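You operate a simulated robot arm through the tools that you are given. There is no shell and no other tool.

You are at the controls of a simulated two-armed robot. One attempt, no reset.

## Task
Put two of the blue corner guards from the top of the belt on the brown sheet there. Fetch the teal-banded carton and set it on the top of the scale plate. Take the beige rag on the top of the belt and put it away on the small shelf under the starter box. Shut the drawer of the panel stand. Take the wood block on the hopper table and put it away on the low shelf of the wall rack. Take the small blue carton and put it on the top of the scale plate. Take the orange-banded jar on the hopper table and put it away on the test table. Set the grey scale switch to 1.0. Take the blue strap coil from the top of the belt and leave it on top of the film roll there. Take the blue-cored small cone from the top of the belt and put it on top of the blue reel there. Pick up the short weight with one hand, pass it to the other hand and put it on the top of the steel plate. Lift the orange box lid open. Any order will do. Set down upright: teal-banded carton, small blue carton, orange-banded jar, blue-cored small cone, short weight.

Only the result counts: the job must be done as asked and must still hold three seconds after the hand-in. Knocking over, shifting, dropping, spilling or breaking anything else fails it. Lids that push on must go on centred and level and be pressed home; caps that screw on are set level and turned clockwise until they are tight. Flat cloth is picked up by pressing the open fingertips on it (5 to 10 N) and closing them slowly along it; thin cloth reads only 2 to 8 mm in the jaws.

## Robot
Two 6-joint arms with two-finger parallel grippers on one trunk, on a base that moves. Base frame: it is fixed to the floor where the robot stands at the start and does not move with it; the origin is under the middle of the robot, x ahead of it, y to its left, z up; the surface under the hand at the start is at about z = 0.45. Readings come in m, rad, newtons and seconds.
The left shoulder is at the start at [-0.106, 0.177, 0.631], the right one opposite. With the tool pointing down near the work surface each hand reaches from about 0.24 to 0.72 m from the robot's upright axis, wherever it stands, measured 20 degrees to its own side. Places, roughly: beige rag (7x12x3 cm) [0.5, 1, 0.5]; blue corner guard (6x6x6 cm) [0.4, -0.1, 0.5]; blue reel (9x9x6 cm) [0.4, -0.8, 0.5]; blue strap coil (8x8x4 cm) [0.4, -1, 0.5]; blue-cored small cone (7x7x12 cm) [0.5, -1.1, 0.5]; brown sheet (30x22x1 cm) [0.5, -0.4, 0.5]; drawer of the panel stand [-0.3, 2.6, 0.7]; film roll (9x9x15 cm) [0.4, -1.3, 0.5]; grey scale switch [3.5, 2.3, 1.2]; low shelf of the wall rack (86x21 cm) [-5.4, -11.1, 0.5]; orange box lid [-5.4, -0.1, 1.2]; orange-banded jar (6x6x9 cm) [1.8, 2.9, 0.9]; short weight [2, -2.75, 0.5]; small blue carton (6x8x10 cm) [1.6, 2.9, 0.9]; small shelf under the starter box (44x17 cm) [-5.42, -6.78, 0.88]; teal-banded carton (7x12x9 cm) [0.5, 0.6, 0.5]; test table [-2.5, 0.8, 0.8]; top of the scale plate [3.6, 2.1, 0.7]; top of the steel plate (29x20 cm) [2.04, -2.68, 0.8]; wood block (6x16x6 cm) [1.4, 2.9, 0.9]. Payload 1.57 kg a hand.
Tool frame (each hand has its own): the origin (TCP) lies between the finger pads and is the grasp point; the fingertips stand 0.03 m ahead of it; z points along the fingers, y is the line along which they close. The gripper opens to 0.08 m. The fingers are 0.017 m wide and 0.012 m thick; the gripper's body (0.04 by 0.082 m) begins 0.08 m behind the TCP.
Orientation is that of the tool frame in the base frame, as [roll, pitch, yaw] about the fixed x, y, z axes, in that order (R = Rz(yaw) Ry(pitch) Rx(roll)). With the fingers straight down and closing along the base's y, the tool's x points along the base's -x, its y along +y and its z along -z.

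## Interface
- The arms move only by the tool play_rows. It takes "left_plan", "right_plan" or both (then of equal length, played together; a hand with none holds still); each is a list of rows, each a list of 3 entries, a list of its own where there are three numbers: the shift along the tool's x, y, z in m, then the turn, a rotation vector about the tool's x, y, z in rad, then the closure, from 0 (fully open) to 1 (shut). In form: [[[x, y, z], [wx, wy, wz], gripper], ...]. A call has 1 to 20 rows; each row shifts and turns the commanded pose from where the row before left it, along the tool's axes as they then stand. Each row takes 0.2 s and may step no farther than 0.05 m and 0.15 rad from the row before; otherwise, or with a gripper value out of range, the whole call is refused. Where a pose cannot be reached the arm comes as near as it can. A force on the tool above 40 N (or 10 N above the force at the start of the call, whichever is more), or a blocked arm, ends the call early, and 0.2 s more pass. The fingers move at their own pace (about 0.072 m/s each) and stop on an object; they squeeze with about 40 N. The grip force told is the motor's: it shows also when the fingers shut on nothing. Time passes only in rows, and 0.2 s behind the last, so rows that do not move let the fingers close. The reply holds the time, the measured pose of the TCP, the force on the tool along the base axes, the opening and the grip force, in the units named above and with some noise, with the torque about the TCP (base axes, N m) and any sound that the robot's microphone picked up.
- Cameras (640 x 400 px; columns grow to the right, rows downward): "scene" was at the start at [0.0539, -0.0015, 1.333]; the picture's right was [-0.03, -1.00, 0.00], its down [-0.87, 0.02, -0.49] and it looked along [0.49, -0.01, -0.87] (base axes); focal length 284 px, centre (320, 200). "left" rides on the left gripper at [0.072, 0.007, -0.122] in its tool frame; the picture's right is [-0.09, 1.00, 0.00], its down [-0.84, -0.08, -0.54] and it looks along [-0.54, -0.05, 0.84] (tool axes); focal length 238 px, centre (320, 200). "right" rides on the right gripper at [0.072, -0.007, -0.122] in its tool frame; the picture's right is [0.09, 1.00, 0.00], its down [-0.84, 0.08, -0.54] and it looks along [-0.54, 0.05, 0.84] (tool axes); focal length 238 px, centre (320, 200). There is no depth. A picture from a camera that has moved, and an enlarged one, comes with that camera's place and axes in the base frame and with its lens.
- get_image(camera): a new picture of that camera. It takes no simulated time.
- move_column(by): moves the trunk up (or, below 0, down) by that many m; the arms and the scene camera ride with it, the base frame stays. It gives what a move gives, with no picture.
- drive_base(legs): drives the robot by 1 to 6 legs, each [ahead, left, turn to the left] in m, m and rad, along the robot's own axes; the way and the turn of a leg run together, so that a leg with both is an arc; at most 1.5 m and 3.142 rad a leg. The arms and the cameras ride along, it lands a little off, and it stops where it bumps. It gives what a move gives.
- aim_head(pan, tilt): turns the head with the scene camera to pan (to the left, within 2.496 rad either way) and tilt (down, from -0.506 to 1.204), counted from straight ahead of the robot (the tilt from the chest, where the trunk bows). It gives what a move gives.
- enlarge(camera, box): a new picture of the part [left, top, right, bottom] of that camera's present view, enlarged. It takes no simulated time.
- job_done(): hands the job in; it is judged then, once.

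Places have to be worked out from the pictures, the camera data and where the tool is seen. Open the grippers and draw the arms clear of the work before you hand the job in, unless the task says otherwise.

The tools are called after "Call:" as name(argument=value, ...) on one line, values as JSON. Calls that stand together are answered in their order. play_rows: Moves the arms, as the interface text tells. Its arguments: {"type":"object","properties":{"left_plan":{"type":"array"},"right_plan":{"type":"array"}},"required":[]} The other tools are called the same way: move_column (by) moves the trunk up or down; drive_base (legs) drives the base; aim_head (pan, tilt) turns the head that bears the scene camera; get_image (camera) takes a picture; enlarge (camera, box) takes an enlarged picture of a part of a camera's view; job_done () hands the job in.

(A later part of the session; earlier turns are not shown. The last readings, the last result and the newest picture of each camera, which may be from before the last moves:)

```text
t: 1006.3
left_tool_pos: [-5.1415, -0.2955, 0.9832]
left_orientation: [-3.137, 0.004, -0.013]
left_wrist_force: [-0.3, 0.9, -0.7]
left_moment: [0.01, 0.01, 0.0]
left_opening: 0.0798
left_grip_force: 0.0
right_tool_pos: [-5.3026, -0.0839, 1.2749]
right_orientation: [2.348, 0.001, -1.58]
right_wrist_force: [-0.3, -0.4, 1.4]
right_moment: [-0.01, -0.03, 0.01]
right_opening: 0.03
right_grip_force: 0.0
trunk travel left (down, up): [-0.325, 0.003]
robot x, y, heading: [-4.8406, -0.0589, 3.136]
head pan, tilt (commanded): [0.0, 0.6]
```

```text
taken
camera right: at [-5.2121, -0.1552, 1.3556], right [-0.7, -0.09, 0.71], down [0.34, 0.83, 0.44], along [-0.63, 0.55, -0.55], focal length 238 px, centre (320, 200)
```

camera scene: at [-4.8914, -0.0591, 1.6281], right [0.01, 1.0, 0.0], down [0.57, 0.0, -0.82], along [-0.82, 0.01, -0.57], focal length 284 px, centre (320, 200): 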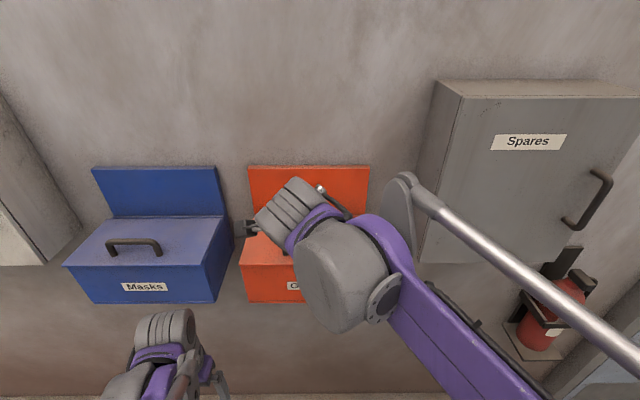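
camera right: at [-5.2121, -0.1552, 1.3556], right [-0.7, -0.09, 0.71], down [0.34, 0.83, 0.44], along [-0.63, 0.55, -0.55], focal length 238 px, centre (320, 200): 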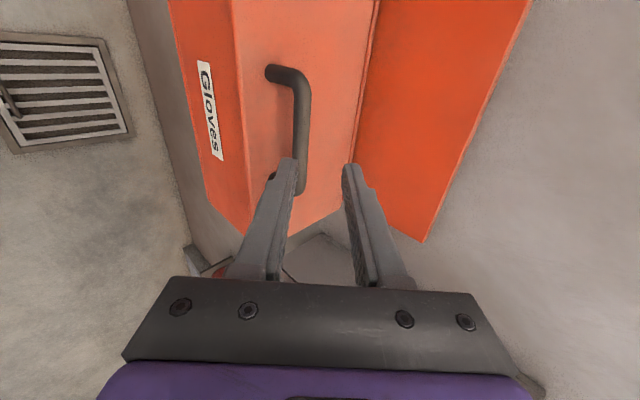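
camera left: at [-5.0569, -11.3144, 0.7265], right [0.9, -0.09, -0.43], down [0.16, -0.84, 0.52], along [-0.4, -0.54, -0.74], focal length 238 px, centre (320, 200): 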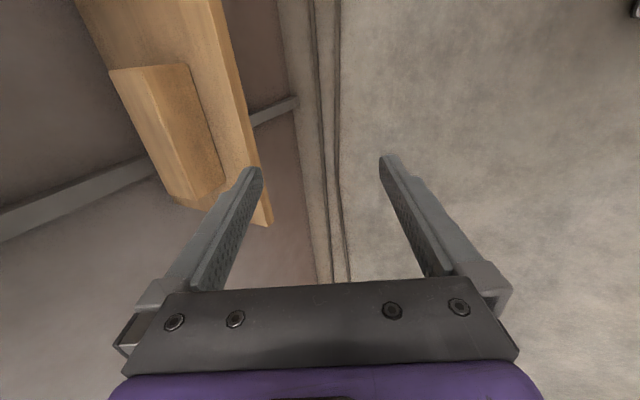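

Blocked at the same spot (probably the cone's base beside my left foot), but I'm close enough from here. I align the fingers with the bar (shift −17 mm along the closing axis) and check.

Call:
play_rows(right_plan=[[[0, -0.0175, 0], [0, 0, 0], 0.625], [[0, 0, 0.02], [0, 0, 0], 0.625], [[0, 0, 0], [0, 0, 0], 0.625]])

Call:
get_image(camera="right")

Call:
aim_head(pan=0.45, tilt=0.6)

Call:
get_image(camera="scene")

```text
t: 1007.1
left_tool_pos: [-5.1404, -0.2951, 0.9832]
left_orientation: [-3.137, 0.005, -0.01]
left_wrist_force: [0.2, 0.2, 0.2]
left_moment: [0.0, 0.01, -0.02]
left_opening: 0.0798
left_grip_force: 0.0
right_tool_pos: [-5.3029, -0.0842, 1.2497]
right_orientation: [2.347, 0.003, -1.581]
right_wrist_force: [-0.3, -0.1, -0.1]
right_moment: [-0.02, 0.02, -0.03]
right_opening: 0.0299
right_grip_force: 0.0
trunk travel left (down, up): [-0.325, 0.003]
robot x, y, heading: [-4.8441, -0.0564, 3.135]
head pan, tilt (commanded): [0.0, 0.6]
```

```text
taken
camera right: at [-5.2128, -0.1555, 1.3291], right [-0.7, -0.09, 0.71], down [0.34, 0.83, 0.44], along [-0.63, 0.55, -0.55], focal length 238 px, centre (320, 200)
```

right: 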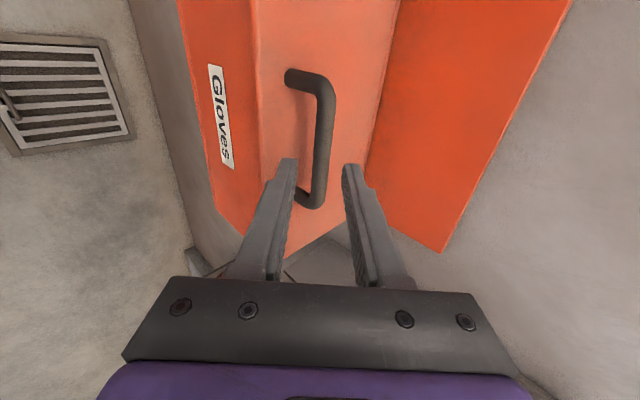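

```text
t: 1008.0
left_tool_pos: [-5.1408, -0.2953, 0.9826]
left_orientation: [-3.135, 0.004, -0.013]
left_wrist_force: [0.7, 0.1, -0.2]
left_moment: [0.0, 0.0, -0.02]
left_opening: 0.0799
left_grip_force: 0.1
right_tool_pos: [-5.3039, -0.0843, 1.2494]
right_orientation: [2.347, 0.002, -1.58]
right_wrist_force: [-0.1, 0.0, -0.9]
right_moment: [0.02, 0.02, -0.01]
right_opening: 0.03
right_grip_force: 0.1
trunk travel left (down, up): [-0.325, 0.003]
robot x, y, heading: [-4.8457, -0.0616, 3.132]
head pan, tilt (commanded): [0.45, 0.6]
```

```text
taken
camera scene: at [-4.8823, -0.0977, 1.6282], right [-0.43, 0.9, 0.0], down [0.51, 0.24, -0.83], along [-0.75, -0.35, -0.56], focal length 284 px, centre (320, 200)
```

scene: 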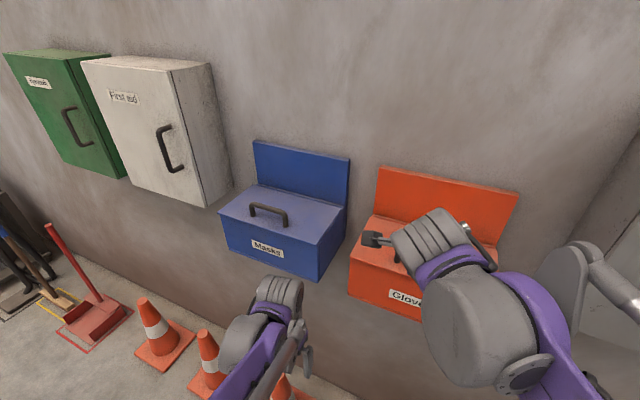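

The bar is centred between the fingers. I advance 42 mm along the tool axis and close on it.

Call:
play_rows(right_plan=[[[0, 0.001, 0.02], [0, 0, 0], 0.625], [[0, 0, 0.015], [0, 0, 0], 0.625], [[0, 0, 0.007], [0, 0, 0], 0.625], [[0, 0, 0], [0, 0, 0], 0.625]])

Call:
get_image(camera="right")

```text
t: 1009.0
left_tool_pos: [-5.1407, -0.294, 0.9842]
left_orientation: [-3.135, 0.006, -0.012]
left_wrist_force: [0.5, -0.2, -0.7]
left_moment: [-0.02, 0.0, -0.02]
left_opening: 0.08
left_grip_force: 0.1
right_tool_pos: [-5.3358, -0.0825, 1.2213]
right_orientation: [2.349, 0.002, -1.578]
right_wrist_force: [0.2, 0.1, -1.2]
right_moment: [-0.01, 0.01, 0.03]
right_opening: 0.03
right_grip_force: 0.2
trunk travel left (down, up): [-0.325, 0.003]
robot x, y, heading: [-4.8426, -0.0607, 3.134]
head pan, tilt (commanded): [0.45, 0.6]
```

```text
taken
camera right: at [-5.2446, -0.1549, 1.3004], right [-0.7, -0.09, 0.71], down [0.34, 0.83, 0.44], along [-0.63, 0.55, -0.55], focal length 238 px, centre (320, 200)
```

right: 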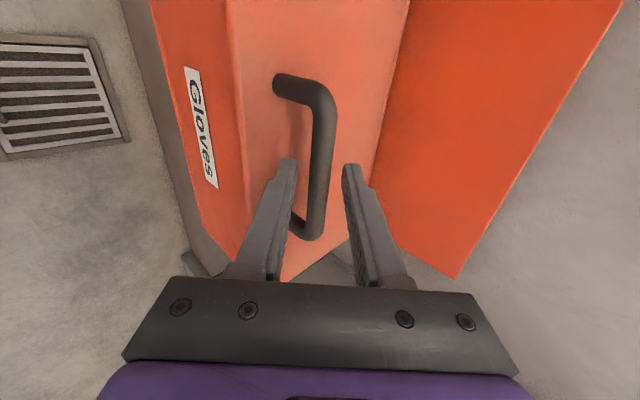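

Call:
play_rows(right_plan=[[[0, 0, 0], [0, 0, 0], 0.75], [[0, 0, 0], [0, 0, 0], 0.9], [[0, 0, 0], [0, 0, 0], 1.0], [[0, 0, 0], [0, 0, 0], 1.0]])

Call:
get_image(camera="right")

```text
t: 1010.0
left_tool_pos: [-5.1412, -0.295, 0.9816]
left_orientation: [-3.136, 0.007, -0.013]
left_wrist_force: [-1.0, -0.8, 0.5]
left_moment: [0.0, 0.0, -0.01]
left_opening: 0.0801
left_grip_force: 0.1
right_tool_pos: [-5.335, -0.0831, 1.2215]
right_orientation: [2.349, 0.002, -1.579]
right_wrist_force: [0.4, 1.3, -0.7]
right_moment: [0.1, -0.03, 0.07]
right_opening: 0.0133
right_grip_force: 30.0
trunk travel left (down, up): [-0.325, 0.003]
robot x, y, heading: [-4.8435, -0.0616, 3.132]
head pan, tilt (commanded): [0.45, 0.6]
```

```text
taken
camera right: at [-5.2445, -0.155, 1.3005], right [-0.7, -0.09, 0.71], down [0.34, 0.83, 0.44], along [-0.63, 0.55, -0.55], focal length 238 px, centre (320, 200)
```

right: 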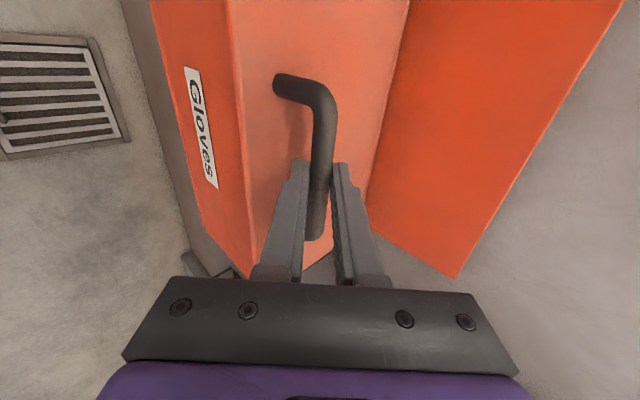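

The handle is gripped (13 mm). I lift it along an arc about the hinge — first ~24° — and check the forces.

Call:
play_rows(right_plan=[[[0, 0.0139, -0.0065], [0, 0, 0], 1.0], [[0, 0.0145, -0.0049], [0, 0, 0], 1.0], [[0, 0, 0], [0, 0, 0], 1.0]])

Call:
get_image(camera="right")

Call:
get_image(camera="scene")

```text
t: 1010.8
left_tool_pos: [-5.1407, -0.2953, 0.9837]
left_orientation: [-3.136, 0.005, -0.01]
left_wrist_force: [1.6, 0.3, -0.5]
left_moment: [0.0, 0.02, 0.02]
left_opening: 0.0799
left_grip_force: 0.0
right_tool_pos: [-5.3461, -0.0827, 1.2497]
right_orientation: [2.348, 0.002, -1.58]
right_wrist_force: [2.3, -2.8, -1.5]
right_moment: [0.04, -0.13, 0.13]
right_opening: 0.0136
right_grip_force: 30.4
trunk travel left (down, up): [-0.325, 0.003]
robot x, y, heading: [-4.8454, -0.0596, 3.133]
head pan, tilt (commanded): [0.45, 0.6]
```

```text
taken
camera right: at [-5.256, -0.1549, 1.3291], right [-0.7, -0.09, 0.71], down [0.34, 0.83, 0.44], along [-0.63, 0.55, -0.55], focal length 238 px, centre (320, 200)
```

right: 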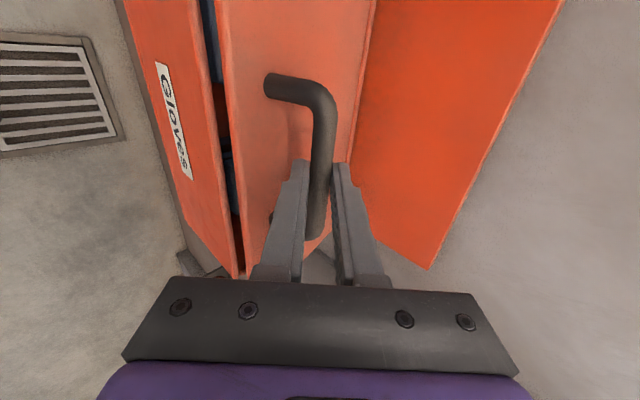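

```text
taken
camera scene: at [-4.8818, -0.0983, 1.6282], right [-0.43, 0.9, 0.0], down [0.51, 0.24, -0.83], along [-0.75, -0.35, -0.56], focal length 284 px, centre (320, 200)
```

scene: 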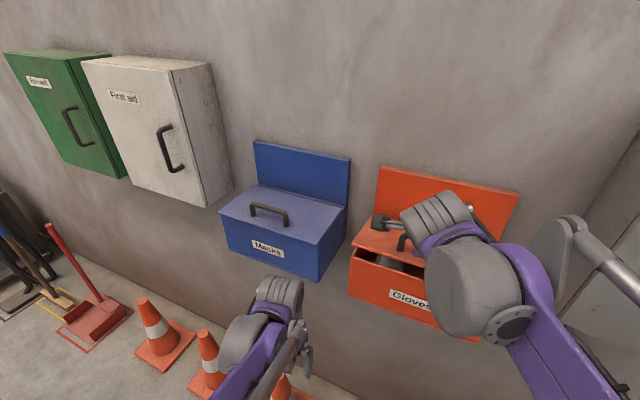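

The lid is opening with very small forces. I continue along the arc.

Call:
play_rows(right_plan=[[[0, 0.0149, -0.0035], [0, 0, 0], 1.0], [[0, 0.0153, -0.0019], [0, 0, 0], 1.0], [[0, 0.0154, -0.0002], [0, 0, 0], 1.0], [[0, 0, 0], [0, 0, 0], 1.0]])

Call:
get_image(camera="right")

Call:
get_image(camera="scene")

```text
t: 1011.8
left_tool_pos: [-5.141, -0.2962, 0.9838]
left_orientation: [-3.136, 0.005, -0.011]
left_wrist_force: [0.7, -0.1, 0.3]
left_moment: [-0.02, -0.03, 0.05]
left_opening: 0.0799
left_grip_force: 0.1
right_tool_pos: [-5.3756, -0.0826, 1.2849]
right_orientation: [2.348, 0.001, -1.58]
right_wrist_force: [-1.3, -1.8, -2.7]
right_moment: [0.14, -0.04, 0.04]
right_opening: 0.0134
right_grip_force: 29.6
trunk travel left (down, up): [-0.325, 0.003]
robot x, y, heading: [-4.8445, -0.0589, 3.131]
head pan, tilt (commanded): [0.45, 0.6]
```

```text
taken
camera right: at [-5.2844, -0.1549, 1.3657], right [-0.7, -0.09, 0.71], down [0.34, 0.83, 0.44], along [-0.63, 0.55, -0.55], focal length 238 px, centre (320, 200)
```

right: 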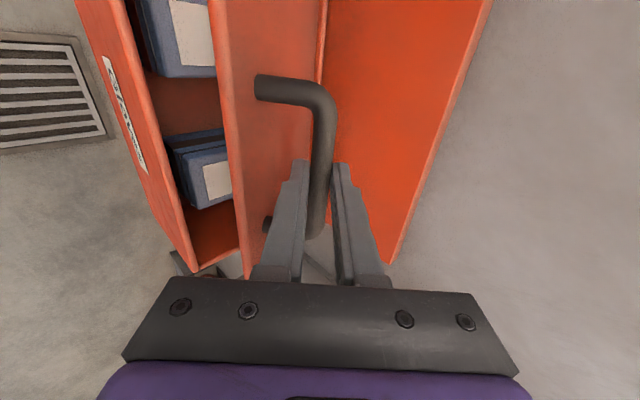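

```text
taken
camera scene: at [-4.8826, -0.0982, 1.6281], right [-0.43, 0.9, 0.0], down [0.51, 0.24, -0.82], along [-0.75, -0.35, -0.57], focal length 284 px, centre (320, 200)
```

scene: 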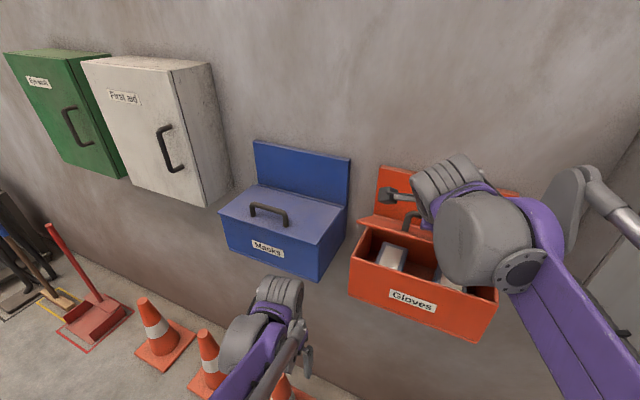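

Very smooth. I continue to about 54°.

Call:
play_rows(right_plan=[[[0, 0.0153, 0.0013], [0, 0, 0], 1.0], [[0, 0.015, 0.003], [0, 0, 0], 1.0], [[0, 0.0146, 0.0044], [0, 0, 0], 1.0], [[0, 0, 0], [0, 0, 0], 1.0]])

Call:
get_image(camera="right")

```text
t: 1012.8
left_tool_pos: [-5.1412, -0.2959, 0.982]
left_orientation: [-3.135, 0.004, -0.011]
left_wrist_force: [-0.5, 0.7, 0.0]
left_moment: [0.02, 0.01, 0.03]
left_opening: 0.08
left_grip_force: 0.0
right_tool_pos: [-5.4134, -0.0835, 1.3104]
right_orientation: [2.348, 0.0, -1.579]
right_wrist_force: [-1.0, -3.7, -4.1]
right_moment: [0.13, -0.03, -0.02]
right_opening: 0.0131
right_grip_force: 29.6
trunk travel left (down, up): [-0.325, 0.003]
robot x, y, heading: [-4.8411, -0.0605, 3.128]
head pan, tilt (commanded): [0.45, 0.6]
```

```text
taken
camera right: at [-5.3225, -0.1549, 1.3909], right [-0.7, -0.09, 0.71], down [0.34, 0.83, 0.44], along [-0.63, 0.55, -0.55], focal length 238 px, centre (320, 200)
```

right: 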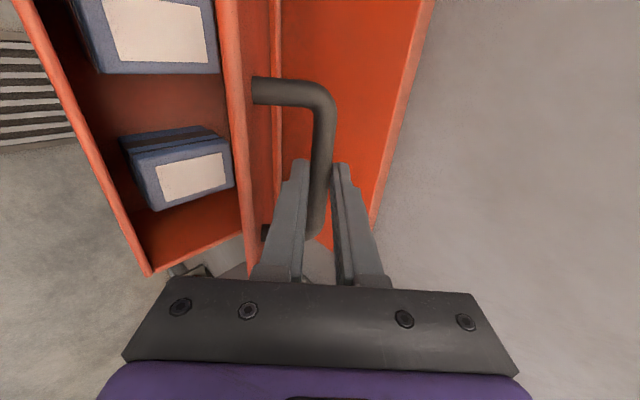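

Call:
play_rows(right_plan=[[[0, 0.014, 0.006], [0, 0, 0], 1.0], [[0, 0.0135, 0.0075], [0, 0, 0], 1.0], [[0, 0, 0], [0, 0, 0], 1.0]])

Call:
get_image(camera="right")

Call:
get_image(camera="scene")

```text
t: 1013.6
left_tool_pos: [-5.1422, -0.2957, 0.9816]
left_orientation: [-3.135, 0.004, -0.01]
left_wrist_force: [-0.8, -0.2, -0.4]
left_moment: [0.0, -0.03, -0.02]
left_opening: 0.0798
left_grip_force: 0.1
right_tool_pos: [-5.4438, -0.0836, 1.3203]
right_orientation: [2.348, 0.003, -1.578]
right_wrist_force: [-1.8, -4.4, -16.7]
right_moment: [0.06, -0.19, 0.09]
right_opening: 0.0135
right_grip_force: 30.0
trunk travel left (down, up): [-0.325, 0.003]
robot x, y, heading: [-4.8452, -0.0594, 3.133]
head pan, tilt (commanded): [0.45, 0.6]
```

```text
taken
camera right: at [-5.3528, -0.1549, 1.4005], right [-0.7, -0.09, 0.71], down [0.34, 0.83, 0.44], along [-0.63, 0.55, -0.55], focal length 238 px, centre (320, 200)
```

right: 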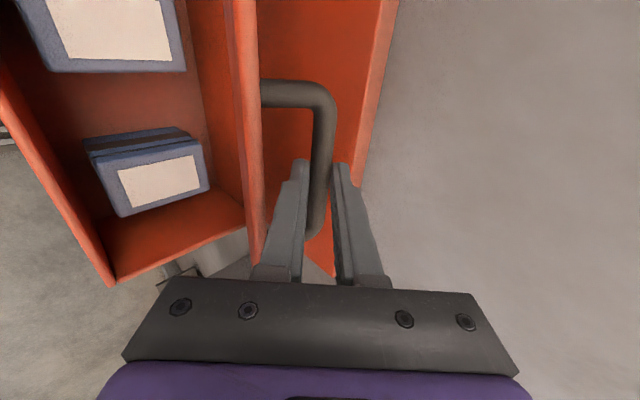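

```text
taken
camera scene: at [-4.8843, -0.0987, 1.628], right [-0.43, 0.9, 0.0], down [0.51, 0.24, -0.82], along [-0.75, -0.35, -0.57], focal length 284 px, centre (320, 200)
```

scene: 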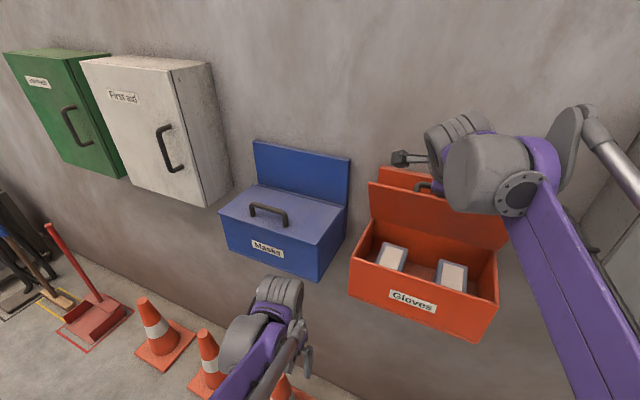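

The lid is at ~60°. The arc is slightly flatter than planned (−17 N), so I correct downward a bit and go on in small steps.

Call:
play_rows(right_plan=[[[0, 0.0055, 0.0082], [0, 0, 0], 1.0], [[0, 0, 0], [0, 0, 0], 1.0]])

Call:
play_rows(right_plan=[[[0, 0.006, 0.0085], [0, 0, 0], 1.0], [[0, 0, 0], [0, 0, 0], 1.0]])

Call:
get_image(camera="right")

```text
t: 1014.2
left_tool_pos: [-5.1411, -0.2966, 0.9831]
left_orientation: [-3.133, 0.005, -0.011]
left_wrist_force: [0.4, 0.0, -0.2]
left_moment: [0.0, 0.0, 0.01]
left_opening: 0.0798
left_grip_force: 0.1
right_tool_pos: [-5.4503, -0.0824, 1.3205]
right_orientation: [2.345, 0.002, -1.579]
right_wrist_force: [0.1, -5.0, 5.3]
right_moment: [0.01, 0.05, 0.09]
right_opening: 0.0134
right_grip_force: 30.2
trunk travel left (down, up): [-0.325, 0.003]
robot x, y, heading: [-4.8439, -0.0607, 3.132]
head pan, tilt (commanded): [0.45, 0.6]
```

```text
t: 1014.8
left_tool_pos: [-5.1398, -0.2967, 0.9847]
left_orientation: [-3.135, 0.007, -0.011]
left_wrist_force: [0.2, -0.2, 0.3]
left_moment: [0.03, 0.03, 0.0]
left_opening: 0.0798
left_grip_force: 0.0
right_tool_pos: [-5.4592, -0.0839, 1.3211]
right_orientation: [2.343, 0.002, -1.576]
right_wrist_force: [-1.2, -5.0, 28.7]
right_moment: [0.02, 0.58, 0.08]
right_opening: 0.0135
right_grip_force: 29.8
trunk travel left (down, up): [-0.325, 0.003]
robot x, y, heading: [-4.8445, -0.0629, 3.133]
head pan, tilt (commanded): [0.45, 0.6]
```

```text
taken
camera right: at [-5.3678, -0.1547, 1.4008], right [-0.69, -0.09, 0.71], down [0.34, 0.83, 0.43], along [-0.63, 0.55, -0.55], focal length 238 px, centre (320, 200)
```

right: 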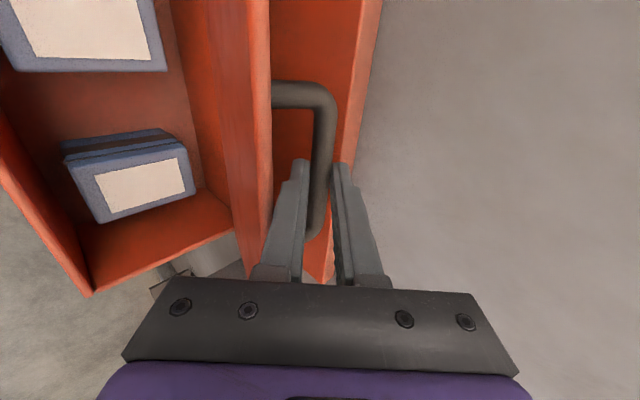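

Call:
play_rows(right_plan=[[[0, 0.0055, 0.0015], [0, 0, 0], 1.0], [[0, 0, 0], [0, 0, 0], 1.0]])

Call:
enlarge(camera="scene", box=[340, 140, 540, 350])

```text
t: 1015.4
left_tool_pos: [-5.1394, -0.2964, 0.9836]
left_orientation: [-3.134, 0.008, -0.01]
left_wrist_force: [-0.3, 0.1, 0.5]
left_moment: [0.02, 0.02, -0.01]
left_opening: 0.08
left_grip_force: 0.0
right_tool_pos: [-5.4632, -0.083, 1.321]
right_orientation: [2.347, 0.002, -1.579]
right_wrist_force: [3.3, -4.6, 14.5]
right_moment: [-0.18, -0.26, 0.43]
right_opening: 0.0134
right_grip_force: 30.1
trunk travel left (down, up): [-0.325, 0.003]
robot x, y, heading: [-4.8441, -0.0582, 3.13]
head pan, tilt (commanded): [0.45, 0.6]
```

```text
1.90 times, centred on (440, 245) of scene
camera zoom: at [-4.8797, -0.0987, 1.6281], right [-0.43, 0.9, 0.0], down [0.51, 0.24, -0.83], along [-0.75, -0.35, -0.56], focal length 542 px, centre (91, 114)
```

zoom: 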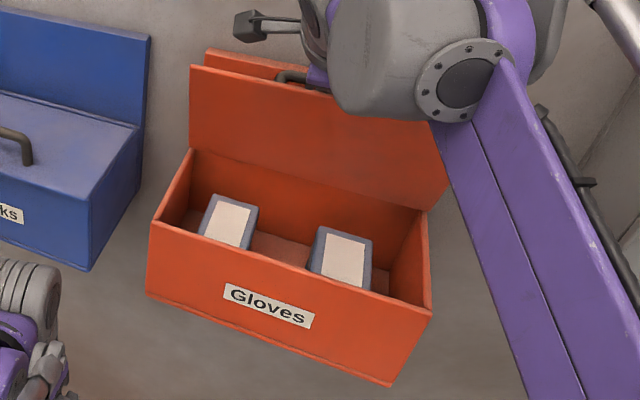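

The lid stands nearly vertical against its back plate. I loosen the grip slightly to see whether it stays up on its own.

Call:
play_rows(right_plan=[[[0, 0, 0], [0, 0, 0], 0.75], [[0, 0, 0], [0, 0, 0], 0.7], [[0, 0, 0], [0, 0, 0], 0.65], [[0, 0, 0], [0, 0, 0], 0.65]])

Call:
get_image(camera="right")

Call:
enlarge(camera="scene", box=[340, 140, 540, 350])

```text
t: 1016.4
left_tool_pos: [-5.1415, -0.2949, 0.9822]
left_orientation: [-3.137, 0.006, -0.011]
left_wrist_force: [0.4, 0.5, 0.6]
left_moment: [-0.01, -0.01, 0.02]
left_opening: 0.0801
left_grip_force: 0.0
right_tool_pos: [-5.4651, -0.0823, 1.3198]
right_orientation: [2.347, 0.001, -1.579]
right_wrist_force: [0.1, -0.5, 0.4]
right_moment: [0.02, 0.0, -0.02]
right_opening: 0.0281
right_grip_force: 0.1
trunk travel left (down, up): [-0.325, 0.003]
robot x, y, heading: [-4.8445, -0.0592, 3.133]
head pan, tilt (commanded): [0.45, 0.6]
```

```text
taken
camera right: at [-5.3751, -0.1538, 1.4009], right [-0.7, -0.09, 0.71], down [0.34, 0.83, 0.44], along [-0.63, 0.55, -0.55], focal length 238 px, centre (320, 200)
```

right: 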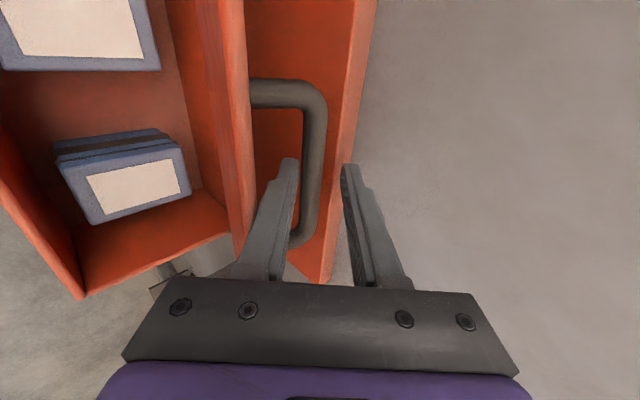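

```text
1.90 times, centred on (440, 245) of scene
camera zoom: at [-4.882, -0.0978, 1.6282], right [-0.43, 0.9, 0.0], down [0.51, 0.24, -0.83], along [-0.75, -0.35, -0.56], focal length 542 px, centre (91, 114)
```

zoom: 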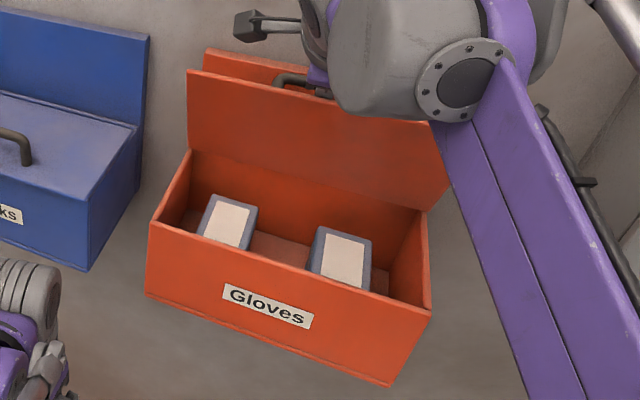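

The bar leans toward the front finger. I shift the hand 6 mm away to see if the lid follows.

Call:
play_rows(right_plan=[[[0, -0.006, 0], [0, 0, 0], 0.65], [[0, 0, 0], [0, 0, 0], 0.65], [[0, 0, 0], [0, 0, 0], 0.65]])

Call:
get_image(camera="right")

Call:
enlarge(camera="scene", box=[340, 140, 540, 350])

```text
t: 1017.2
left_tool_pos: [-5.1411, -0.2956, 0.9829]
left_orientation: [-3.136, 0.004, -0.013]
left_wrist_force: [-0.3, 1.3, 0.0]
left_moment: [0.0, 0.05, 0.0]
left_opening: 0.0802
left_grip_force: 0.1
right_tool_pos: [-5.4618, -0.0831, 1.316]
right_orientation: [2.347, 0.002, -1.58]
right_wrist_force: [-0.6, -0.7, 0.2]
right_moment: [0.0, 0.0, 0.03]
right_opening: 0.0281
right_grip_force: 0.0
trunk travel left (down, up): [-0.325, 0.003]
robot x, y, heading: [-4.8433, -0.0636, 3.131]
head pan, tilt (commanded): [0.45, 0.6]
```

```text
taken
camera right: at [-5.3711, -0.154, 1.3964], right [-0.7, -0.09, 0.71], down [0.34, 0.83, 0.44], along [-0.63, 0.55, -0.55], focal length 238 px, centre (320, 200)
```

right: 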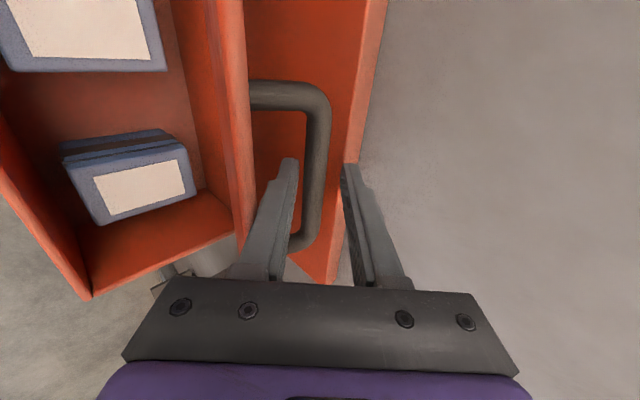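

```text
1.90 times, centred on (440, 245) of scene
camera zoom: at [-4.8822, -0.0977, 1.6282], right [-0.43, 0.9, 0.0], down [0.51, 0.24, -0.83], along [-0.75, -0.35, -0.56], focal length 542 px, centre (91, 114)
```

zoom: 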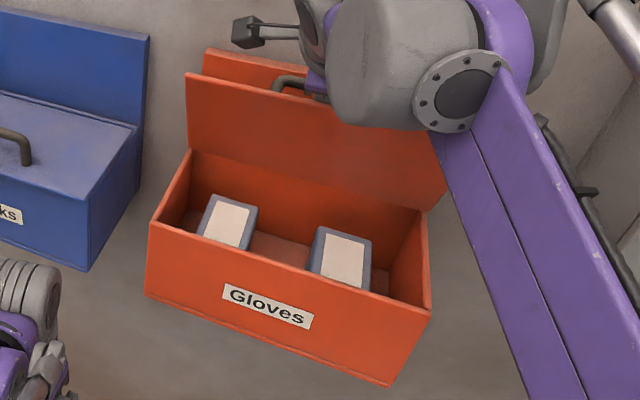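

Call:
play_rows(right_plan=[[[0, 0, 0], [0, 0, 0], 0.65], [[0, 0, 0], [0, 0, 0], 0.65], [[0, 0, 0], [0, 0, 0], 0.65], [[0, 0, 0], [0, 0, 0], 0.65], [[0, 0, 0], [0, 0, 0], 0.65], [[0, 0, 0], [0, 0, 0], 0.65], [[0, 0, 0], [0, 0, 0], 0.65], [[0, 0, 0], [0, 0, 0], 0.65], [[0, 0, 0], [0, 0, 0], 0.65], [[0, 0, 0], [0, 0, 0], 0.65]])

Call:
get_image(camera="right")

Call:
enlarge(camera="scene", box=[340, 140, 540, 350])

```text
t: 1019.4
left_tool_pos: [-5.1402, -0.2943, 0.9825]
left_orientation: [-3.136, 0.006, -0.01]
left_wrist_force: [-0.1, 0.7, -0.1]
left_moment: [0.0, 0.02, 0.01]
left_opening: 0.0801
left_grip_force: 0.0
right_tool_pos: [-5.462, -0.0818, 1.3158]
right_orientation: [2.347, 0.002, -1.58]
right_wrist_force: [-0.5, 0.4, -0.2]
right_moment: [0.02, -0.01, -0.01]
right_opening: 0.028
right_grip_force: 0.1
trunk travel left (down, up): [-0.325, 0.003]
robot x, y, heading: [-4.8477, -0.0603, 3.132]
head pan, tilt (commanded): [0.45, 0.6]
```

```text
taken
camera right: at [-5.3711, -0.1541, 1.3964], right [-0.7, -0.09, 0.71], down [0.34, 0.83, 0.44], along [-0.63, 0.55, -0.55], focal length 238 px, centre (320, 200)
```

right: 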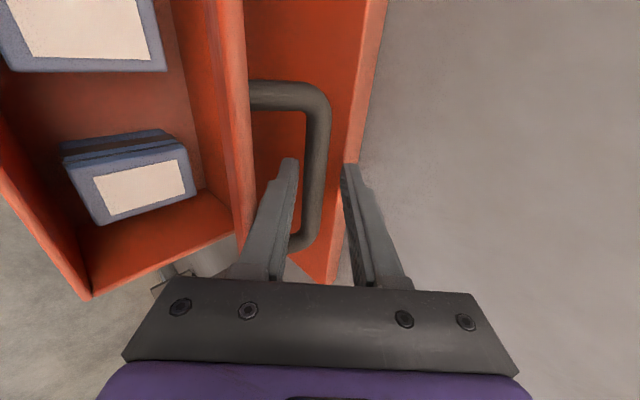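

```text
1.90 times, centred on (440, 245) of scene
camera zoom: at [-4.8822, -0.0977, 1.6282], right [-0.43, 0.9, 0.0], down [0.51, 0.24, -0.83], along [-0.75, -0.35, -0.56], focal length 542 px, centre (91, 114)
```

zoom: 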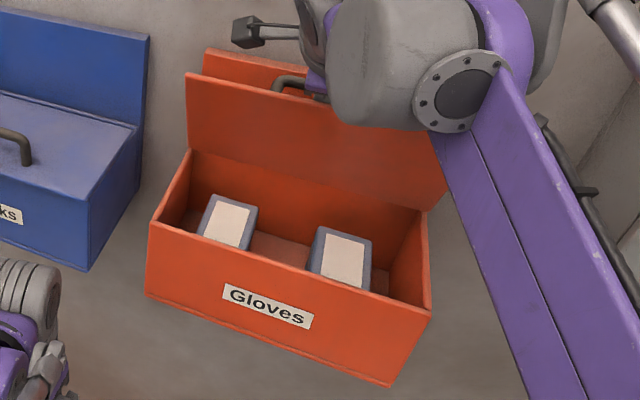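

The lid stays put by itself (no change over 2 s). To make sure it is fully open, I slide the fingers off the handle and then nudge the lid further from the front.

Call:
play_rows(right_plan=[[[0, 0.0035, -0.0165], [0, 0, 0], 0.65], [[0, 0.0035, -0.0165], [0, 0, 0], 0.65], [[0, 0.0035, -0.0165], [0, 0, 0], 0.65], [[0, 0.01, -0.02], [0, 0, 0], 0.65], [[0, 0, 0], [0, 0, 0], 0.65]])

Call:
get_image(camera="right")

Call:
enlarge(camera="scene", box=[340, 140, 540, 350])

```text
t: 1020.6
left_tool_pos: [-5.1407, -0.2958, 0.9824]
left_orientation: [-3.137, 0.005, -0.013]
left_wrist_force: [0.2, 0.1, -0.7]
left_moment: [-0.02, -0.02, -0.04]
left_opening: 0.0796
left_grip_force: 0.1
right_tool_pos: [-5.4256, -0.082, 1.381]
right_orientation: [2.346, 0.002, -1.58]
right_wrist_force: [0.7, -0.2, 0.1]
right_moment: [0.05, -0.04, 0.05]
right_opening: 0.028
right_grip_force: 0.1
trunk travel left (down, up): [-0.325, 0.003]
robot x, y, heading: [-4.8422, -0.06, 3.133]
head pan, tilt (commanded): [0.45, 0.6]
```

```text
taken
camera right: at [-5.3354, -0.155, 1.4606], right [-0.7, -0.09, 0.71], down [0.34, 0.83, 0.44], along [-0.63, 0.55, -0.55], focal length 238 px, centre (320, 200)
```

right: 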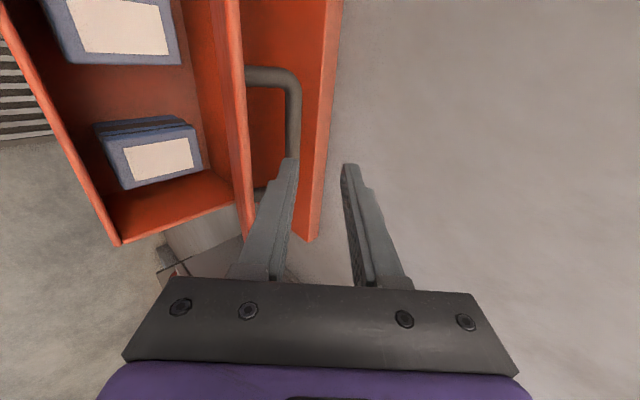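

```text
1.90 times, centred on (440, 245) of scene
camera zoom: at [-4.8823, -0.0976, 1.6282], right [-0.43, 0.9, 0.0], down [0.51, 0.24, -0.83], along [-0.75, -0.35, -0.56], focal length 542 px, centre (91, 114)
```

zoom: 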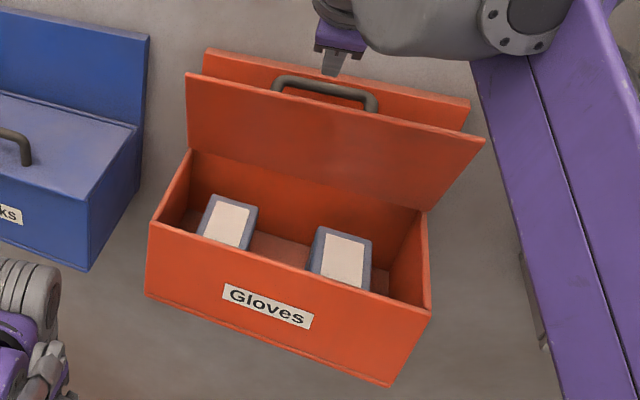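

The hand is clear and the lid remains at about 66°. I close the fingers, come round in front of the lid, and push its upper part gently toward the wall.

Call:
play_rows(right_plan=[[[0, -0.0247, -0.0247], [0, 0, 0], 1.0], [[0, -0.0247, -0.0247], [0, 0, 0], 1.0], [[0, -0.0212, 0.0212], [0, 0, 0], 1.0], [[0, -0.0212, 0.0212], [0, 0, 0], 1.0], [[0, 0, 0], [0, 0, 0], 1.0]])

Call:
get_image(camera="right")

Call:
get_image(camera="scene")

```text
t: 1021.8
left_tool_pos: [-5.1403, -0.2954, 0.9827]
left_orientation: [-3.137, 0.005, -0.011]
left_wrist_force: [-0.2, 0.1, -0.8]
left_moment: [0.01, -0.01, 0.0]
left_opening: 0.08
left_grip_force: 0.0
right_tool_pos: [-5.3563, -0.0843, 1.3182]
right_orientation: [2.346, 0.002, -1.58]
right_wrist_force: [-0.2, 0.1, -0.3]
right_moment: [-0.01, 0.01, -0.01]
right_opening: 0.0003
right_grip_force: 20.9
trunk travel left (down, up): [-0.325, 0.003]
robot x, y, heading: [-4.8446, -0.0594, 3.137]
head pan, tilt (commanded): [0.45, 0.6]
```

```text
taken
camera right: at [-5.2665, -0.1554, 1.3989], right [-0.7, -0.09, 0.71], down [0.34, 0.83, 0.44], along [-0.63, 0.55, -0.55], focal length 238 px, centre (320, 200)
```

right: 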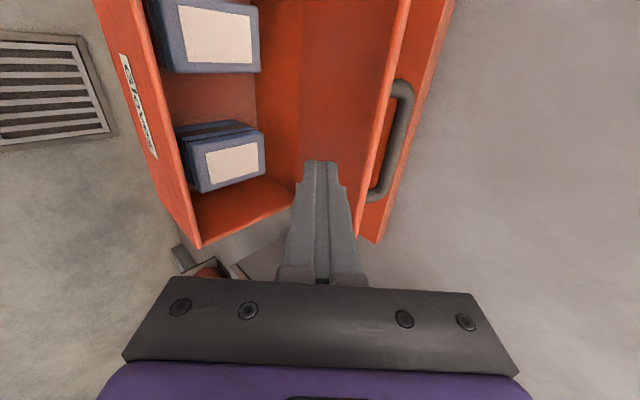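

```text
taken
camera scene: at [-4.8824, -0.0978, 1.6282], right [-0.43, 0.9, 0.0], down [0.51, 0.24, -0.82], along [-0.75, -0.35, -0.57], focal length 284 px, centre (320, 200)
```

scene: 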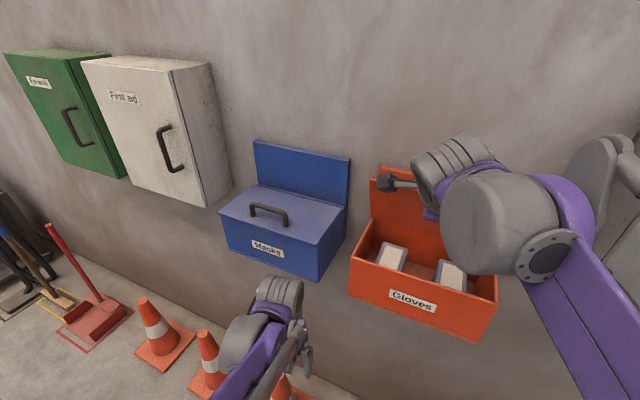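

The closed fingertips are in front of the lid's inner face. I push toward the wall in small steps.

Call:
play_rows(right_plan=[[[0, 0.0106, 0.0106], [0, 0, 0], 1.0], [[0, 0.0106, 0.0106], [0, 0, 0], 1.0], [[0, 0.0106, 0.0106], [0, 0, 0], 1.0], [[0, 0, 0], [0, 0, 0], 1.0]])

Call:
get_image(camera="right")

```text
t: 1022.8
left_tool_pos: [-5.1402, -0.2945, 0.9828]
left_orientation: [-3.137, 0.005, -0.011]
left_wrist_force: [1.7, -0.4, -0.5]
left_moment: [0.01, 0.03, 0.0]
left_opening: 0.0802
left_grip_force: 0.0
right_tool_pos: [-5.4008, -0.0824, 1.32]
right_orientation: [2.347, 0.002, -1.579]
right_wrist_force: [0.8, -0.4, 0.8]
right_moment: [0.0, 0.02, 0.0]
right_opening: 0.0
right_grip_force: 21.2
trunk travel left (down, up): [-0.325, 0.003]
robot x, y, heading: [-4.8464, -0.0613, 3.131]
head pan, tilt (commanded): [0.45, 0.6]
```

```text
taken
camera right: at [-5.3111, -0.155, 1.3994], right [-0.7, -0.09, 0.71], down [0.34, 0.83, 0.44], along [-0.63, 0.55, -0.55], focal length 238 px, centre (320, 200)
```

right: 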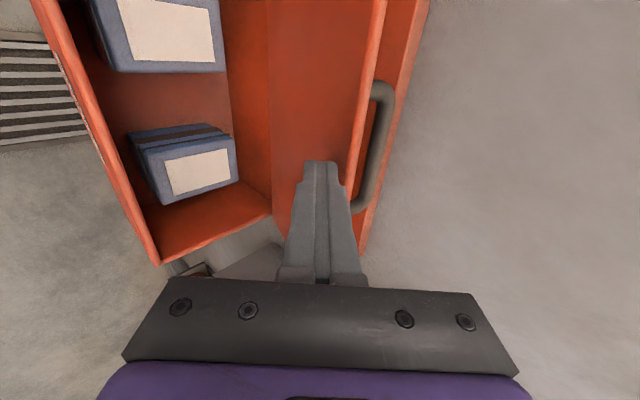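

Call:
play_rows(right_plan=[[[0, 0.0085, 0.0085], [0, 0, 0], 1.0], [[0, 0.0085, 0.0085], [0, 0, 0], 1.0], [[0, 0, 0], [0, 0, 0], 1.0]])

Call:
get_image(camera="right")

Call:
enlarge(camera="scene", box=[340, 140, 540, 350])

```text
t: 1023.6
left_tool_pos: [-5.1406, -0.2954, 0.9824]
left_orientation: [-3.135, 0.005, -0.011]
left_wrist_force: [-0.4, -0.2, -0.7]
left_moment: [0.01, 0.02, -0.01]
left_opening: 0.0801
left_grip_force: 0.1
right_tool_pos: [-5.4251, -0.0835, 1.3211]
right_orientation: [2.349, 0.001, -1.579]
right_wrist_force: [0.5, 0.2, 0.4]
right_moment: [-0.01, 0.02, -0.01]
right_opening: 0.0
right_grip_force: 20.7
trunk travel left (down, up): [-0.325, 0.003]
robot x, y, heading: [-4.8437, -0.0601, 3.129]
head pan, tilt (commanded): [0.45, 0.6]
```

```text
taken
camera right: at [-5.3349, -0.1544, 1.4], right [-0.7, -0.09, 0.71], down [0.34, 0.83, 0.44], along [-0.63, 0.55, -0.55], focal length 238 px, centre (320, 200)
```

right: 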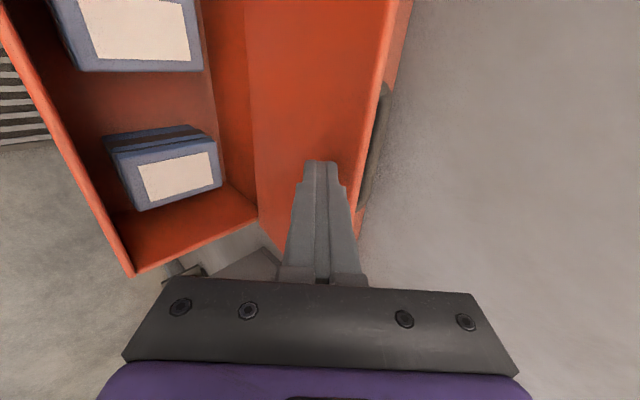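

```text
1.90 times, centred on (440, 245) of scene
camera zoom: at [-4.8819, -0.0977, 1.6282], right [-0.43, 0.9, 0.0], down [0.51, 0.24, -0.83], along [-0.75, -0.35, -0.56], focal length 542 px, centre (91, 114)
```

zoom: 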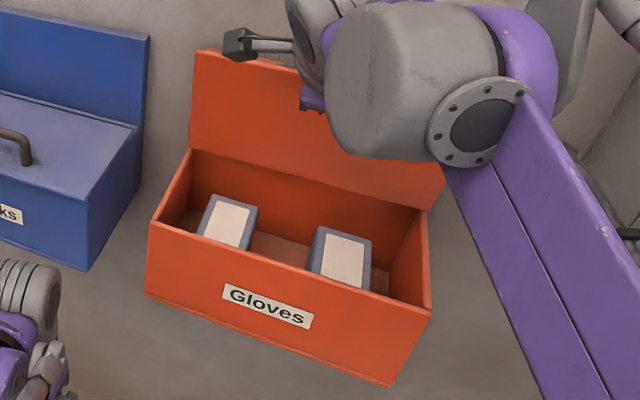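

The lid is moving easily and is now steeper. I push a little more until it comes to a stop.

Call:
play_rows(right_plan=[[[0, 0.0085, 0.0085], [0, 0, 0], 1.0], [[0, 0.006, 0.006], [0, 0, 0], 1.0], [[0, 0, 0], [0, 0, 0], 1.0]])

Call:
get_image(camera="right")

Call:
enlarge(camera="scene", box=[340, 140, 540, 350])

```text
t: 1024.4
left_tool_pos: [-5.1373, -0.2957, 0.9829]
left_orientation: [-3.137, 0.006, -0.009]
left_wrist_force: [-0.2, 0.1, -0.4]
left_moment: [0.01, 0.01, 0.01]
left_opening: 0.0798
left_grip_force: 0.0
right_tool_pos: [-5.4402, -0.0829, 1.3215]
right_orientation: [2.354, 0.0, -1.582]
right_wrist_force: [35.3, -1.1, -19.8]
right_moment: [0.0, -1.04, 0.09]
right_opening: 0.0001
right_grip_force: 21.6
trunk travel left (down, up): [-0.325, 0.003]
robot x, y, heading: [-4.8417, -0.058, 3.128]
head pan, tilt (commanded): [0.45, 0.6]
```

```text
taken
camera right: at [-5.3499, -0.1546, 1.4008], right [-0.7, -0.09, 0.71], down [0.34, 0.83, 0.44], along [-0.63, 0.55, -0.55], focal length 238 px, centre (320, 200)
```

right: 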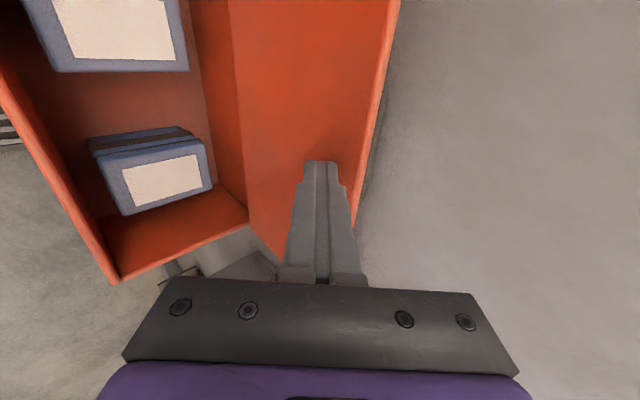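

```text
1.90 times, centred on (440, 245) of scene
camera zoom: at [-4.8762, -0.0978, 1.628], right [-0.43, 0.9, 0.0], down [0.51, 0.24, -0.83], along [-0.75, -0.35, -0.56], focal length 542 px, centre (91, 114)
```

zoom: 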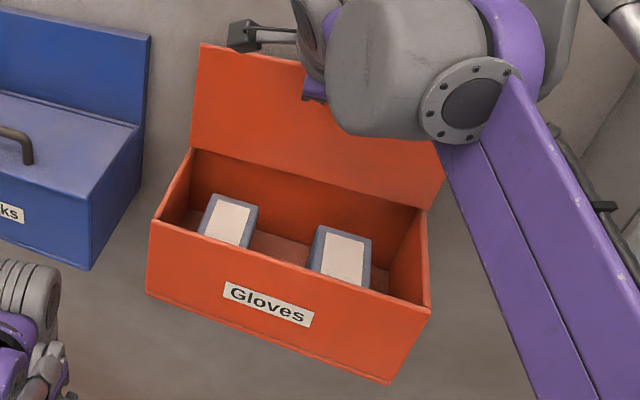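

A firm stop (35 N): the lid is fully open. I withdraw the hand and check that it stays.

Call:
play_rows(right_plan=[[[0, -0.01, -0.01], [0, 0, 0], 1.0], [[0, -0.025, -0.025], [0, 0, 0], 0.8], [[0, -0.025, -0.025], [0, 0, 0], 0.6], [[0, -0.025, -0.025], [0, 0, 0], 0.5], [[0, 0, 0], [0, 0, 0], 0.5], [[0, 0, 0], [0, 0, 0], 0.5], [[0, 0, 0], [0, 0, 0], 0.5], [[0, 0, 0], [0, 0, 0], 0.5], [[0, 0, 0], [0, 0, 0], 0.5]])

Call:
get_image(camera="right")

Call:
get_image(camera="scene")

```text
t: 1026.4
left_tool_pos: [-5.1421, -0.2952, 0.9834]
left_orientation: [-3.137, 0.006, -0.011]
left_wrist_force: [0.1, -0.1, 0.0]
left_moment: [0.05, -0.03, 0.01]
left_opening: 0.0801
left_grip_force: 0.0
right_tool_pos: [-5.3273, -0.0847, 1.3186]
right_orientation: [2.346, 0.003, -1.58]
right_wrist_force: [0.1, -0.5, 0.7]
right_moment: [-0.02, -0.01, 0.04]
right_opening: 0.04
right_grip_force: 0.1
trunk travel left (down, up): [-0.325, 0.003]
robot x, y, heading: [-4.8455, -0.0632, 3.136]
head pan, tilt (commanded): [0.45, 0.6]
```

```text
taken
camera right: at [-5.2362, -0.156, 1.3988], right [-0.7, -0.09, 0.71], down [0.34, 0.83, 0.44], along [-0.63, 0.55, -0.55], focal length 238 px, centre (320, 200)
```

right: 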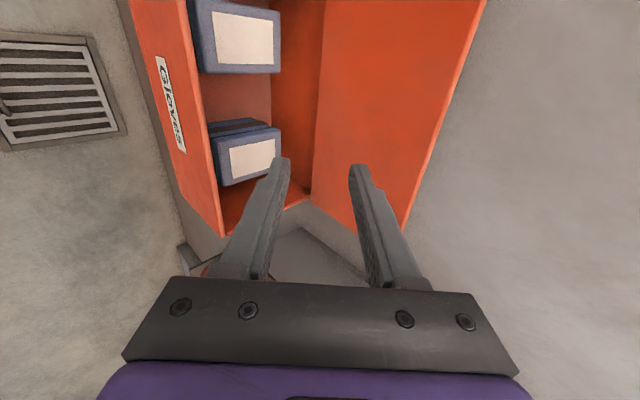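

```text
taken
camera scene: at [-4.8821, -0.0977, 1.6282], right [-0.43, 0.9, 0.0], down [0.51, 0.24, -0.83], along [-0.75, -0.35, -0.56], focal length 284 px, centre (320, 200)
```

scene: 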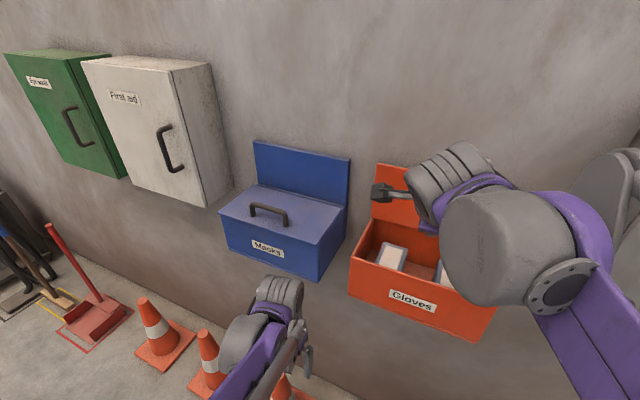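

The lid stays open. I back away, open and neutralize the hands, and compare the surroundings with before.

Call:
drive_base(legs=[[-0.3, 0, 0], [-0.17, 0.12, 0]])

Call:
play_rows(right_plan=[[[0, 0, 0], [0.1309, 0, 0], 0], [[0, 0, 0], [0.1309, 0, 0], 0], [[0, 0, 0], [0.1309, 0, 0], 0], [[0, 0, 0], [0.1309, 0, 0], 0], [[0, 0, 0], [0.1309, 0, 0], 0], [[0, 0, 0], [0.1309, 0, 0], 0]])

Call:
move_column(by=-0.25)

Call:
aim_head(pan=0.0, tilt=0.351)

Call:
get_image(camera="scene")

```text
t: 1029.7
left_tool_pos: [-4.6752, -0.4185, 0.9842]
left_orientation: [-3.135, 0.004, -0.019]
left_wrist_force: [0.3, 0.5, 0.8]
left_moment: [-0.04, -0.01, -0.02]
left_opening: 0.08
left_grip_force: 0.1
right_tool_pos: [-4.8603, -0.2075, 1.3191]
right_orientation: [2.349, 0.002, -1.585]
right_wrist_force: [0.2, 0.6, 0.2]
right_moment: [-0.03, 0.03, 0.01]
right_opening: 0.04
right_grip_force: 0.0
trunk travel left (down, up): [-0.325, 0.003]
robot x, y, heading: [-4.3778, -0.1867, 3.127]
head pan, tilt (commanded): [0.45, 0.6]
```

```text
t: 1031.1
left_tool_pos: [-4.6739, -0.4176, 0.9836]
left_orientation: [-3.135, 0.006, -0.017]
left_wrist_force: [1.4, 0.2, -0.3]
left_moment: [-0.02, -0.01, 0.01]
left_opening: 0.0803
left_grip_force: 0.0
right_tool_pos: [-4.8432, -0.2004, 1.301]
right_orientation: [3.135, 0.001, -1.584]
right_wrist_force: [0.3, 0.2, 0.2]
right_moment: [-0.01, 0.05, -0.03]
right_opening: 0.0801
right_grip_force: 0.0
right hand out of reach, approached as far as the arm can: row 6
trunk travel left (down, up): [-0.325, 0.003]
robot x, y, heading: [-4.3717, -0.1869, 3.13]
head pan, tilt (commanded): [0.45, 0.6]
```

```text
t: 1033.7
left_tool_pos: [-4.6746, -0.4173, 0.7333]
left_orientation: [-3.136, 0.007, -0.016]
left_wrist_force: [-0.4, -0.2, -0.4]
left_moment: [0.03, 0.01, 0.01]
left_opening: 0.0801
left_grip_force: 0.1
right_tool_pos: [-4.8417, -0.2012, 0.985]
right_orientation: [-3.035, 0.0, -1.583]
right_wrist_force: [-0.2, -0.4, 0.0]
right_moment: [0.0, 0.02, 0.0]
right_opening: 0.0799
right_grip_force: 0.0
trunk travel left (down, up): [-0.075, 0.253]
robot x, y, heading: [-4.3762, -0.1861, 3.127]
head pan, tilt (commanded): [0.45, 0.6]
```

```text
t: 1034.6
left_tool_pos: [-4.6752, -0.4192, 0.7328]
left_orientation: [-3.136, 0.005, -0.017]
left_wrist_force: [0.0, -1.3, 0.1]
left_moment: [-0.02, -0.03, -0.01]
left_opening: 0.0801
left_grip_force: 0.1
right_tool_pos: [-4.8412, -0.2005, 0.9834]
right_orientation: [-3.033, 0.002, -1.585]
right_wrist_force: [0.4, -0.2, -0.7]
right_moment: [0.0, -0.02, 0.04]
right_opening: 0.0799
right_grip_force: 0.0
trunk travel left (down, up): [-0.075, 0.253]
robot x, y, heading: [-4.3758, -0.1847, 3.123]
head pan, tilt (commanded): [0.0, 0.351]
```

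```text
taken
camera scene: at [-4.4602, -0.1838, 1.3915], right [0.01, 1.0, 0.0], down [0.34, 0.0, -0.94], along [-0.94, 0.01, -0.34], focal length 284 px, centre (320, 200)
```

scene: 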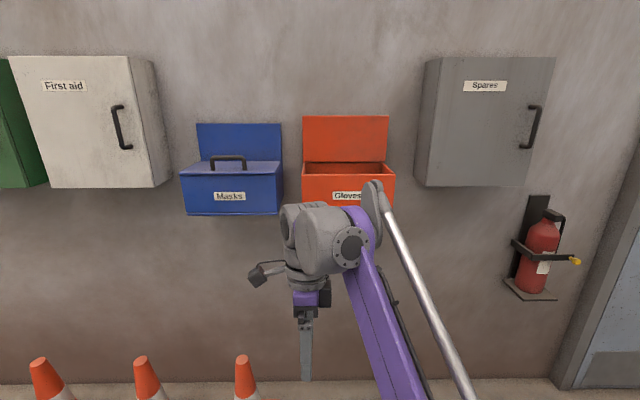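

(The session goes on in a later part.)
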